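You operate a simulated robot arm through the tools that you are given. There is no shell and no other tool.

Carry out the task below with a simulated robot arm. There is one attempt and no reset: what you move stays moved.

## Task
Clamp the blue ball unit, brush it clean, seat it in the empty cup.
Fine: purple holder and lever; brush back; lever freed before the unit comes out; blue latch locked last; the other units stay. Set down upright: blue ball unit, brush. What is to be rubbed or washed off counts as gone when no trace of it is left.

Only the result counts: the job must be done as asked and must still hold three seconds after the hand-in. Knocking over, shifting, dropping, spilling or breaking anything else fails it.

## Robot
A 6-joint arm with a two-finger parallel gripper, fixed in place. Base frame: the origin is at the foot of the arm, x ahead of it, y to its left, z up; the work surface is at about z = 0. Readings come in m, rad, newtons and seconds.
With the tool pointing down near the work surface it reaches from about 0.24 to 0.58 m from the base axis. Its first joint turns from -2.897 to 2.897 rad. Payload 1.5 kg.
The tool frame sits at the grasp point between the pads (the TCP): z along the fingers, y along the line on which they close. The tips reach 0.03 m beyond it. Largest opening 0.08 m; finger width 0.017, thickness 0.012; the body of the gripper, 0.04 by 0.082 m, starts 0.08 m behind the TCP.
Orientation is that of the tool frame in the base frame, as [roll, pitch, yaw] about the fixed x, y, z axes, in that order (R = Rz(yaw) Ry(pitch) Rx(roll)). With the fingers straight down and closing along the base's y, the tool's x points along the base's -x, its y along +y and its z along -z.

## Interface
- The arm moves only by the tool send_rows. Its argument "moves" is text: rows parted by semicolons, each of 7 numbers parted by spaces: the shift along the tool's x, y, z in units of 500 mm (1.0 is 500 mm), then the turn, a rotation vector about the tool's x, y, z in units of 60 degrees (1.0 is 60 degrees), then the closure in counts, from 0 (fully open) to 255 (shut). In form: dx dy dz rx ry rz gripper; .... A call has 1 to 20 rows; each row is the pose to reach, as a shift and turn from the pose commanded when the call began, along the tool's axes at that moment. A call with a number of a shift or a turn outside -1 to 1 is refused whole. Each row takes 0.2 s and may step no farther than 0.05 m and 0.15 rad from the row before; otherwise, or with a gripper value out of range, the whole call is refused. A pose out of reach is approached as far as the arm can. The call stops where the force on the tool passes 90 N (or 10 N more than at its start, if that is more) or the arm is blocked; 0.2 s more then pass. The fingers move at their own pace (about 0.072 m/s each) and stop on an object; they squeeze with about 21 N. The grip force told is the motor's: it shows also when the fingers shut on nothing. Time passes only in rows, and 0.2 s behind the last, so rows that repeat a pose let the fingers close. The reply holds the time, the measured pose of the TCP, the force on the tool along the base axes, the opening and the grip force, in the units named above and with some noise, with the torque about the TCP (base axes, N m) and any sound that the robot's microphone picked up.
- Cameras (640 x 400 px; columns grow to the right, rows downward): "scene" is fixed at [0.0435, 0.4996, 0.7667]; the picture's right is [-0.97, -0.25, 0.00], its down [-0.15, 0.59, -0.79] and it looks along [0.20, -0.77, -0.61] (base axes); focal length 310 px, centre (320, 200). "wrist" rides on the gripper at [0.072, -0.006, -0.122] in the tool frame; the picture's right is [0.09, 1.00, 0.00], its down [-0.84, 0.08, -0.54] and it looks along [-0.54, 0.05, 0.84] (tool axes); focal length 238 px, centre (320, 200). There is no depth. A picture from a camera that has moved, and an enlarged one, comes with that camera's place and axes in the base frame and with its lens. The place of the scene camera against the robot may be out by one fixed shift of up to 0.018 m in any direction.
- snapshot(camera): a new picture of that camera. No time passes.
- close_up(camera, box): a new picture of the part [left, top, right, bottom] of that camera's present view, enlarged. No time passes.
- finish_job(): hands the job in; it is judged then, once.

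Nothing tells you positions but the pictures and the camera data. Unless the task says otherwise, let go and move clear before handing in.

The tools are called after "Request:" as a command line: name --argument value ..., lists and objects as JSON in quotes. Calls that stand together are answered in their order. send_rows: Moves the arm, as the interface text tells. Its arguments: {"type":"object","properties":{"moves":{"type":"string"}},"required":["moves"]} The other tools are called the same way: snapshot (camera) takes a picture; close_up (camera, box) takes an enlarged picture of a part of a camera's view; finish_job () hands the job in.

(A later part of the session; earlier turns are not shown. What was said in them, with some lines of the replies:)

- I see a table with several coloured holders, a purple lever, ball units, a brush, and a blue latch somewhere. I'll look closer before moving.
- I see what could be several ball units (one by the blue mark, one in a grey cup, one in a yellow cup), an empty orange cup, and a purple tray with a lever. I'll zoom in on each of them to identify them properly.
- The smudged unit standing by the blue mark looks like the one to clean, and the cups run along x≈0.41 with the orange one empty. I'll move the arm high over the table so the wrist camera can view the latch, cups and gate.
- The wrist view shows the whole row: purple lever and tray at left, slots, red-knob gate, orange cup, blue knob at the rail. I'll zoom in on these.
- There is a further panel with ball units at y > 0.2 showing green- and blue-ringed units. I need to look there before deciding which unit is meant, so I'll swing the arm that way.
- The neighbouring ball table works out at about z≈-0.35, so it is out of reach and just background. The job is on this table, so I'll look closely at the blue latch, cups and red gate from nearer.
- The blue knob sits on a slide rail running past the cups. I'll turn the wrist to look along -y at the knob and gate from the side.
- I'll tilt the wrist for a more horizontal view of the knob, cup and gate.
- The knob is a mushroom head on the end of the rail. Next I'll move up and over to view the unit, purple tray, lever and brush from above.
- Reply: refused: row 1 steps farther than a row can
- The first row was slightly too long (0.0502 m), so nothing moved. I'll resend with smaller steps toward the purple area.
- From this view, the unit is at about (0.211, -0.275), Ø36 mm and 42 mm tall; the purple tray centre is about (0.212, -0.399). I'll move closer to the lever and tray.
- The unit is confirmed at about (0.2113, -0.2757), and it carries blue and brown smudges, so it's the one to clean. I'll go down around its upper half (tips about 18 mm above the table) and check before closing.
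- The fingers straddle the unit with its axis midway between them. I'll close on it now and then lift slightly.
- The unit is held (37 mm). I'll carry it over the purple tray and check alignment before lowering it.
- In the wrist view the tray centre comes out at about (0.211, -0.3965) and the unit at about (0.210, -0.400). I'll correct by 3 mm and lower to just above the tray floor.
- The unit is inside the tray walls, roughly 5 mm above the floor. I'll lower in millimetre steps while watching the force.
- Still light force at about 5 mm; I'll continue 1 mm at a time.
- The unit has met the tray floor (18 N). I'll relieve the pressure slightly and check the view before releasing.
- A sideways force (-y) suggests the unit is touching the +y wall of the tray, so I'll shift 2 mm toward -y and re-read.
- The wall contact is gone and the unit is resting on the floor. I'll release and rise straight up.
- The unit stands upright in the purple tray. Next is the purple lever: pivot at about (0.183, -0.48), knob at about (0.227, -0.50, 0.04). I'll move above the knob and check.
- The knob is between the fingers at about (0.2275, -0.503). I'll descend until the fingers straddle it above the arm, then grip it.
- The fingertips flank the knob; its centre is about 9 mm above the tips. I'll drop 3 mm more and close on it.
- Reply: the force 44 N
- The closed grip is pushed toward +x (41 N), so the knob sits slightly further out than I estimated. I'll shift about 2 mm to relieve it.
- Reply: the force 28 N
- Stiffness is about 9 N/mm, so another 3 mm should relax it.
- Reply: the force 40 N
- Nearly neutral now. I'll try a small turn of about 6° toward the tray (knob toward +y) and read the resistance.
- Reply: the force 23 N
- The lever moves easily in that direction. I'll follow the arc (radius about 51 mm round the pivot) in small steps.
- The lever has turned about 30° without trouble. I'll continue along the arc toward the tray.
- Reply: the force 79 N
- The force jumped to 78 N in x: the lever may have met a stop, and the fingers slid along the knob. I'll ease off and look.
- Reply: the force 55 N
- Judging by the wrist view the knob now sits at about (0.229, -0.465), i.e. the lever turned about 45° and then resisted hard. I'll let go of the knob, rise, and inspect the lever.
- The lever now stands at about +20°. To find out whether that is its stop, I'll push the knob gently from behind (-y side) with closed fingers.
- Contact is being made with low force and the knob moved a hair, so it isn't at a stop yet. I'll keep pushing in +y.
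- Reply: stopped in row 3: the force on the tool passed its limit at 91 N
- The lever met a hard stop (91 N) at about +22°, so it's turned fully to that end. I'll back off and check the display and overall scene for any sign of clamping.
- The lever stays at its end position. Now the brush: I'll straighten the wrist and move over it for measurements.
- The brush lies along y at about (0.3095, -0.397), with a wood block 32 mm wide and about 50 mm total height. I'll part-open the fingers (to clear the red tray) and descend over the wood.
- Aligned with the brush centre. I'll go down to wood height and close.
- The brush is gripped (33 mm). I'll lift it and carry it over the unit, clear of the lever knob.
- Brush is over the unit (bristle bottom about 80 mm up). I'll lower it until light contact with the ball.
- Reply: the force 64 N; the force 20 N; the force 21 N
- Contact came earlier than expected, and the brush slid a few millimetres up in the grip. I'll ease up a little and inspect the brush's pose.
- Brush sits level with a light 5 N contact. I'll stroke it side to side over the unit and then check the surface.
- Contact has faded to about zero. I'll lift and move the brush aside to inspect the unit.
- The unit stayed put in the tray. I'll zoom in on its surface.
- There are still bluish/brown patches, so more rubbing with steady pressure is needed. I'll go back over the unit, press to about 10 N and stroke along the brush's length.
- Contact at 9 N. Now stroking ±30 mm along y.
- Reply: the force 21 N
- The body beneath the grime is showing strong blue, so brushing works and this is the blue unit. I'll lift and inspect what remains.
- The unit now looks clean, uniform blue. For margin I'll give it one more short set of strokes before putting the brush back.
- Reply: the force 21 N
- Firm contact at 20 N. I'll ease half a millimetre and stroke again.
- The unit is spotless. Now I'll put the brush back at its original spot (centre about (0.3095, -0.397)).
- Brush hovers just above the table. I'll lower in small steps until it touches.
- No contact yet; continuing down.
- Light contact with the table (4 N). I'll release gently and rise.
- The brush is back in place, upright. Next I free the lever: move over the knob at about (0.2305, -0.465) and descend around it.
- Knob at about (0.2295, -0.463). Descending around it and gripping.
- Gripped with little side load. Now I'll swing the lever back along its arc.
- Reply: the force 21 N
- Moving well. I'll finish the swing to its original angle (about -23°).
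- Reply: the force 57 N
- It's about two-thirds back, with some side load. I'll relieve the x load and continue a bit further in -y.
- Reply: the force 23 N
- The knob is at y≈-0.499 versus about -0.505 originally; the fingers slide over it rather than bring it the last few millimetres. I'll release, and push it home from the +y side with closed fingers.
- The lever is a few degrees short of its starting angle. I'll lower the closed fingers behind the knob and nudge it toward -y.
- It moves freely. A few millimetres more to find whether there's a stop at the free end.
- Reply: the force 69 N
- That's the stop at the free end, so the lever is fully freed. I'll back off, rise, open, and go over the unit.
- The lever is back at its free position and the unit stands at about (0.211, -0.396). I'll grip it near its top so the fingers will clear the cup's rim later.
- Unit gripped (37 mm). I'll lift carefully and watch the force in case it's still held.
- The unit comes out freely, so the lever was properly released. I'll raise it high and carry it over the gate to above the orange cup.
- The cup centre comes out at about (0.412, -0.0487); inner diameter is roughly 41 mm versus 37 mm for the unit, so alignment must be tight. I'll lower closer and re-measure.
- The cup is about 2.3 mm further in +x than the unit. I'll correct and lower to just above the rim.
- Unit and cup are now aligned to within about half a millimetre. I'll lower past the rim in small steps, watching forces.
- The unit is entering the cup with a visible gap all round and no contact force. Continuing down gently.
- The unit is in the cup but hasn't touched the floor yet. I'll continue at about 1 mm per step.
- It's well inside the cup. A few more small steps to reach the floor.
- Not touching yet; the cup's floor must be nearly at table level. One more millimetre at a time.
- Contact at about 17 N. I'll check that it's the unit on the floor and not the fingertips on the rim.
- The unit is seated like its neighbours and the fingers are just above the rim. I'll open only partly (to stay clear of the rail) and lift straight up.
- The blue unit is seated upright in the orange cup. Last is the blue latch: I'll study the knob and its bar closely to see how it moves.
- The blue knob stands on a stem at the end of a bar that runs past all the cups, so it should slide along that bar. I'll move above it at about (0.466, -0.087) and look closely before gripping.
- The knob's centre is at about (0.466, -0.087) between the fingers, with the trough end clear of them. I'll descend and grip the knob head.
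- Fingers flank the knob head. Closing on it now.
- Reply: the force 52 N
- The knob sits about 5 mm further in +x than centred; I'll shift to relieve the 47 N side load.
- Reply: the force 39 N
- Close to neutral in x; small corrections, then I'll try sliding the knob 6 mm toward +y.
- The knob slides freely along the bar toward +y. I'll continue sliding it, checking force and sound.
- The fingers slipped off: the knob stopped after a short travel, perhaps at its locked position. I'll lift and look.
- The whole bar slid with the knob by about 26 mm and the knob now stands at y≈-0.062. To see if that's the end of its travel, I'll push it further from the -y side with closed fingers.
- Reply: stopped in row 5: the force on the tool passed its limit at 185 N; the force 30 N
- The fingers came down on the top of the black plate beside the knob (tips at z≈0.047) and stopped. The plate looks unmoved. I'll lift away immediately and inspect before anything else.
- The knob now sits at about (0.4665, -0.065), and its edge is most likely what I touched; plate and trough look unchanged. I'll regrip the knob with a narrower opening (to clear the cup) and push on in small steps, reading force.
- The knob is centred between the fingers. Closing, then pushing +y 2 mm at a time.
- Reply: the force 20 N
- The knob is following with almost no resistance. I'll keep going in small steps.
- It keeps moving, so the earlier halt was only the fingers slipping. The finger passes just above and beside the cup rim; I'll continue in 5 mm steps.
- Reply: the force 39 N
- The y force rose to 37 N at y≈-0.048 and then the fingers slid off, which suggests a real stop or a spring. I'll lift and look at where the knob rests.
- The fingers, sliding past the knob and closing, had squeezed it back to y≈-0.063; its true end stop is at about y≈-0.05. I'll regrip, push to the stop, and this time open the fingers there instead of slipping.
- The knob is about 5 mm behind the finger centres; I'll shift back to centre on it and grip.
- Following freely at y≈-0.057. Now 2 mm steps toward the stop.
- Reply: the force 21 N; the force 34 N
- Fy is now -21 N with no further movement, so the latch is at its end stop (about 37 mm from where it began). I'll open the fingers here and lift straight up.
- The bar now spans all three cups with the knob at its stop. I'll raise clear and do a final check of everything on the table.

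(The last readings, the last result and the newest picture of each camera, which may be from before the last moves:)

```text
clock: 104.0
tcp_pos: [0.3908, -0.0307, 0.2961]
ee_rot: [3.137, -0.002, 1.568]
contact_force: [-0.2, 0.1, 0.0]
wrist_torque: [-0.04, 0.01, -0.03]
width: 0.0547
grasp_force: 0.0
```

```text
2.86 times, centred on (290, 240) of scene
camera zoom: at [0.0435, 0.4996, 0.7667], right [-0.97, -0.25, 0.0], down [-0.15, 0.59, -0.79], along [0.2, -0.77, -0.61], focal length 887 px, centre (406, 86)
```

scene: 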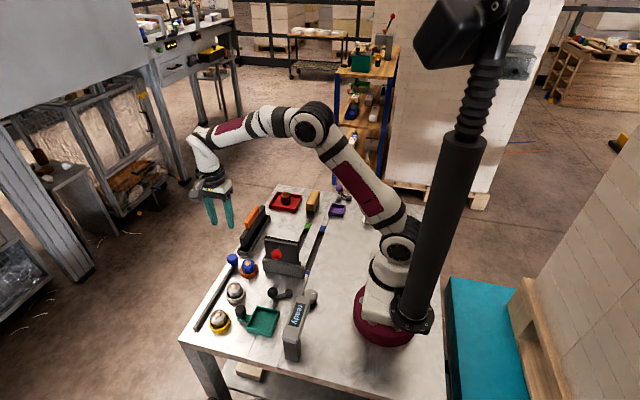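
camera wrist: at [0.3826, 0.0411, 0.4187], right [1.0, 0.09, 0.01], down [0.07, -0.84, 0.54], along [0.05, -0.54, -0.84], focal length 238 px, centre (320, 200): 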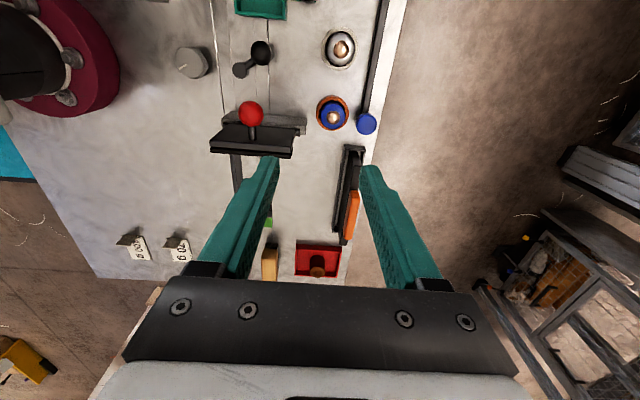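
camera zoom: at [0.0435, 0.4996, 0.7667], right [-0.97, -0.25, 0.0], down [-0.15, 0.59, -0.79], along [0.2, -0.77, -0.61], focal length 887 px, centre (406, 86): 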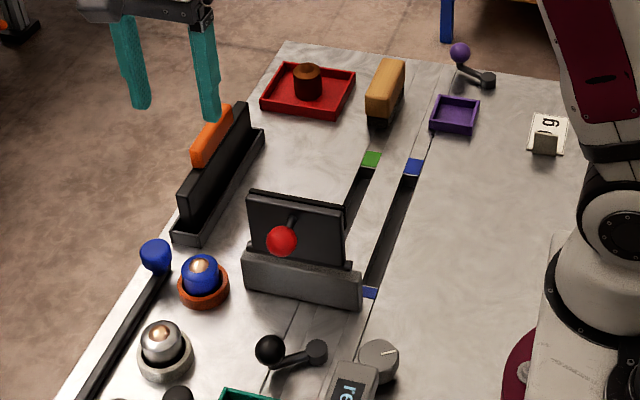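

Everything else looks in place. To be sure the latch is hard against its stop, I'll give the knob a final push from the -y side with closed fingers, now that there's more room behind it.

Request:
send_rows --moves "-0.03 0.04 0.03 0 0 0 255; -0.06 0.08 0.08 0 0 0 255; -0.09 0.12 0.13 0 0 0 255; -0.1066 0.1524 0.192 0 0 0 255"

Request:
close_up --camera "wrist" --box '[240, 60, 400, 200]'

Request:
close_up --camera "scene" --box '[200, 190, 280, 280]'

```text
clock: 105.0
tcp_pos: [0.4681, -0.0833, 0.1993]
ee_rot: [3.137, -0.002, 1.569]
contact_force: [0.9, 0.4, 0.5]
wrist_torque: [-0.01, 0.0, 0.03]
width: 0.0
grasp_force: 21.5
```

```text
2.86 times, centred on (320, 130) of wrist
camera zoom: at [0.4587, -0.0123, 0.322], right [1.0, 0.09, 0.01], down [0.07, -0.84, 0.54], along [0.05, -0.54, -0.84], focal length 681 px, centre (320, 400)
```

zoom: 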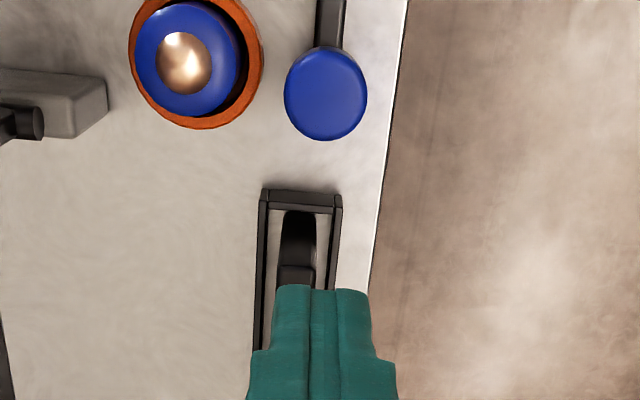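

```text
4.44 times, centred on (240, 235) of scene
camera zoom: at [0.0435, 0.4996, 0.7667], right [-0.97, -0.25, 0.0], down [-0.15, 0.59, -0.79], along [0.2, -0.77, -0.61], focal length 1379 px, centre (676, 44)
```

zoom: 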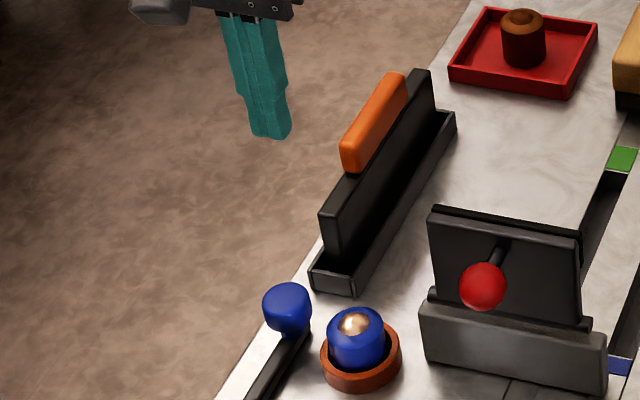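

There is clear space behind the knob (edge at y≈-0.069, plate end at y≈-0.11). I'll descend there and push gently.

Request:
send_rows --moves "0 -0.002 0.08 0 0 0 255; 0 -0.002 0.16 0 0 0 255; 0 -0.002 0.23 0 0 0 255; 0 -0.002 0.28 0 0 0 255"

```text
clock: 106.0
tcp_pos: [0.4682, -0.083, 0.0594]
ee_rot: [3.136, -0.003, 1.569]
contact_force: [0.7, 0.8, -0.3]
wrist_torque: [-0.03, 0.02, 0.0]
width: 0.0
grasp_force: 21.3
```

Request:
send_rows --moves "0.005 0 0 0 0 0 255; 0.01 0 0 0 0 0 255; 0.013 0 0 0 0 0 255"

Request:
send_rows --moves "0.002 0 0 0 0 0 255; 0.004 0 0 0 0 0 255"

```text
clock: 106.8
tcp_pos: [0.4678, -0.0785, 0.0591]
ee_rot: [3.137, 0.001, 1.568]
contact_force: [-3.3, -23.8, -2.9]
wrist_torque: [-0.47, -0.05, 0.02]
width: 0.0
grasp_force: 20.9
```

```text
clock: 107.4
tcp_pos: [0.4678, -0.0787, 0.0597]
ee_rot: [3.134, 0.004, 1.571]
contact_force: [4.1, -56.9, -17.6]
wrist_torque: [-1.25, -0.24, -0.06]
width: 0.0002
grasp_force: 20.9
```

57 N with no movement: the latch is hard at its stop. I'll back off, rise well clear and take a last look.

Request:
send_rows --moves "-0.012 0 0 0 0 0 255; -0.012 0 -0.08 0 0 0 255; -0.012 0 -0.16 0 0 0 255; -0.012 0 -0.25 0 0 0 255; 0.03 -0.06 -0.32 0 0 0 255; 0.07 -0.12 -0.38 0 0 0 120; 0.11 -0.18 -0.42 0 0 0 60"

Request:
snapshot --camera "scene"

Request:
close_up --camera "scene" --box '[190, 200, 310, 340]'

Request:
snapshot --camera "wrist"

```text
refused: row 5 steps farther than a row can; nothing moved
```

```text
taken
```

scene: 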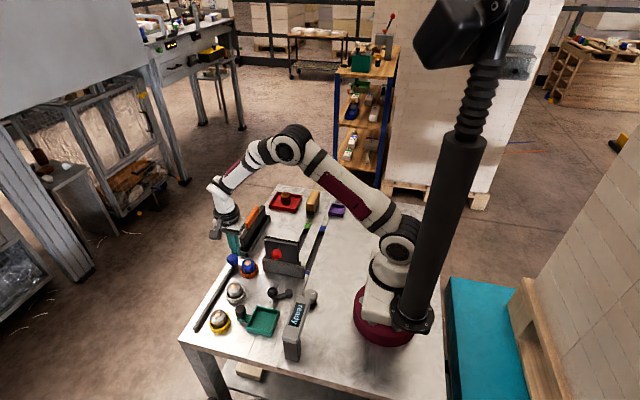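

```text
2.86 times, centred on (250, 270) of scene
camera zoom: at [0.0435, 0.4996, 0.7667], right [-0.97, -0.25, 0.0], down [-0.15, 0.59, -0.79], along [0.2, -0.77, -0.61], focal length 887 px, centre (520, 0)
```

zoom: 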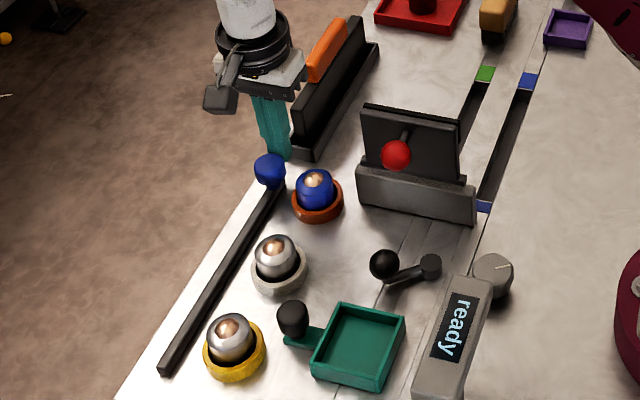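

```text
taken
camera wrist: at [0.4585, -0.0061, 0.182], right [1.0, 0.09, 0.01], down [0.07, -0.83, 0.55], along [0.06, -0.54, -0.84], focal length 238 px, centre (320, 200)
```

wrist: 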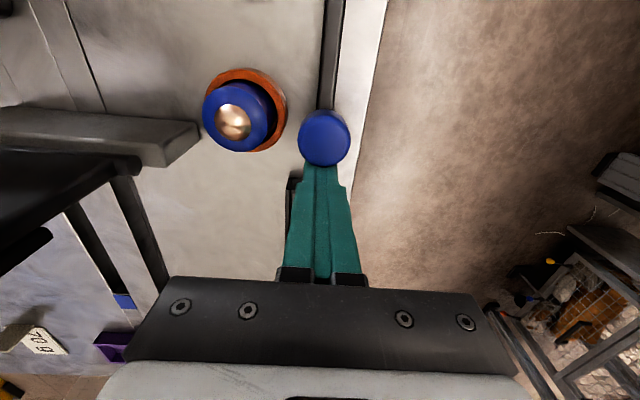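

The move was refused for one long step. I'll resend with shorter steps to back off and rise clear.

Request:
send_rows --moves "-0.012 0 0 0 0 0 255; -0.012 0 -0.08 0 0 0 255; -0.012 0 -0.16 0 0 0 255; -0.012 0 -0.24 0 0 0 255; 0.01 -0.04 -0.3 0 0 0 255; 0.03 -0.08 -0.35 0 0 0 120; 0.05 -0.12 -0.4 0 0 0 60"

Request:
close_up --camera "scene" --box '[190, 200, 310, 340]'

Request:
close_up --camera "scene" --box '[260, 180, 390, 260]'

Request:
snapshot --camera "wrist"

```text
clock: 109.0
tcp_pos: [0.4058, -0.0495, 0.2584]
ee_rot: [3.136, -0.002, 1.569]
contact_force: [0.1, -0.4, -0.2]
wrist_torque: [0.03, -0.06, -0.03]
width: 0.0615
grasp_force: 0.1
```

```text
2.86 times, centred on (250, 270) of scene
camera zoom: at [0.0435, 0.4996, 0.7667], right [-0.97, -0.25, 0.0], down [-0.15, 0.59, -0.79], along [0.2, -0.77, -0.61], focal length 887 px, centre (520, 0)
```

zoom: 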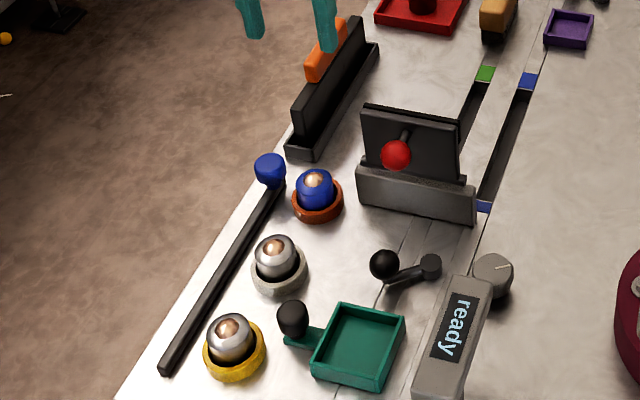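

```text
4.92 times, centred on (325, 220) of scene
camera zoom: at [0.0435, 0.4996, 0.7667], right [-0.97, -0.25, 0.0], down [-0.15, 0.59, -0.79], along [0.2, -0.77, -0.61], focal length 1528 px, centre (295, 102)
```

zoom: 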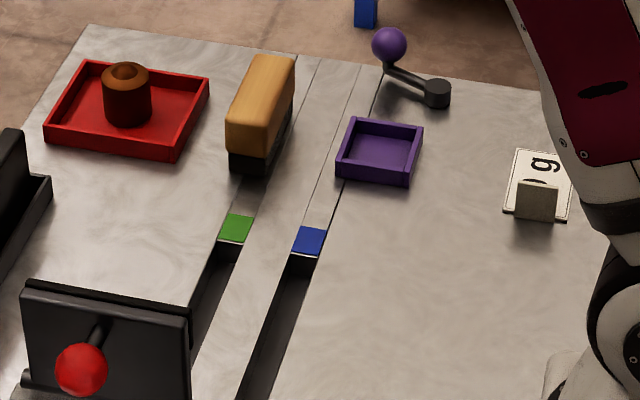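

```text
taken
camera wrist: at [0.3976, 0.0214, 0.3816], right [1.0, 0.09, 0.01], down [0.07, -0.84, 0.54], along [0.05, -0.54, -0.84], focal length 238 px, centre (320, 200)
```

wrist: 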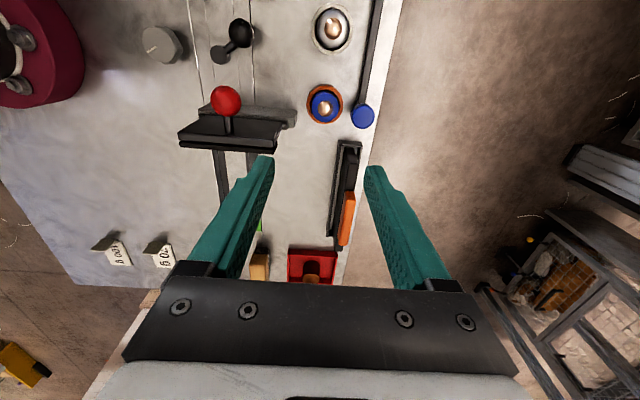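

The blue unit is clean and seated upright in the orange cup. The brush is back upright within a few millimetres of its old spot, the purple lever is free, the blue latch is hard against its stop, and the other units stayed in their cups. The gripper is empty and clear, so I'm handing in the job.

Request:
finish_job

```text
The job is handed in.
```

The job is handed in: the blue ball unit is brushed clean and seated upright in the orange cup, which was the empty one.

- **Clamp and brush:** I set the unit in the purple holder and turned the purple lever to its stop. I then brushed until no grime showed in the pictures. The robot gave no direct signal that the clamp had closed, but the unit held still while I brushed it.
- **Brush back:** The brush stands upright, about 2–3 mm from where it started.
- **Lever freed:** I turned the purple lever back to its starting stop, and the unit then lifted out freely.
- **Blue latch:** I slid the blue knob and its bar about 35 mm along the cups until it would not move under a 57 N push. I judged this end to be "locked", because the latch started at the other end and there was no click or label to confirm it.
- **Rest of the table:** The other units and everything else I did not handle look unmoved in the final pictures.

While working the latch, the closed fingers came down on something beside it and stopped at 185 N. From the geometry it was most likely the edge of the blue knob, and the black plate next to it looks unmoved.
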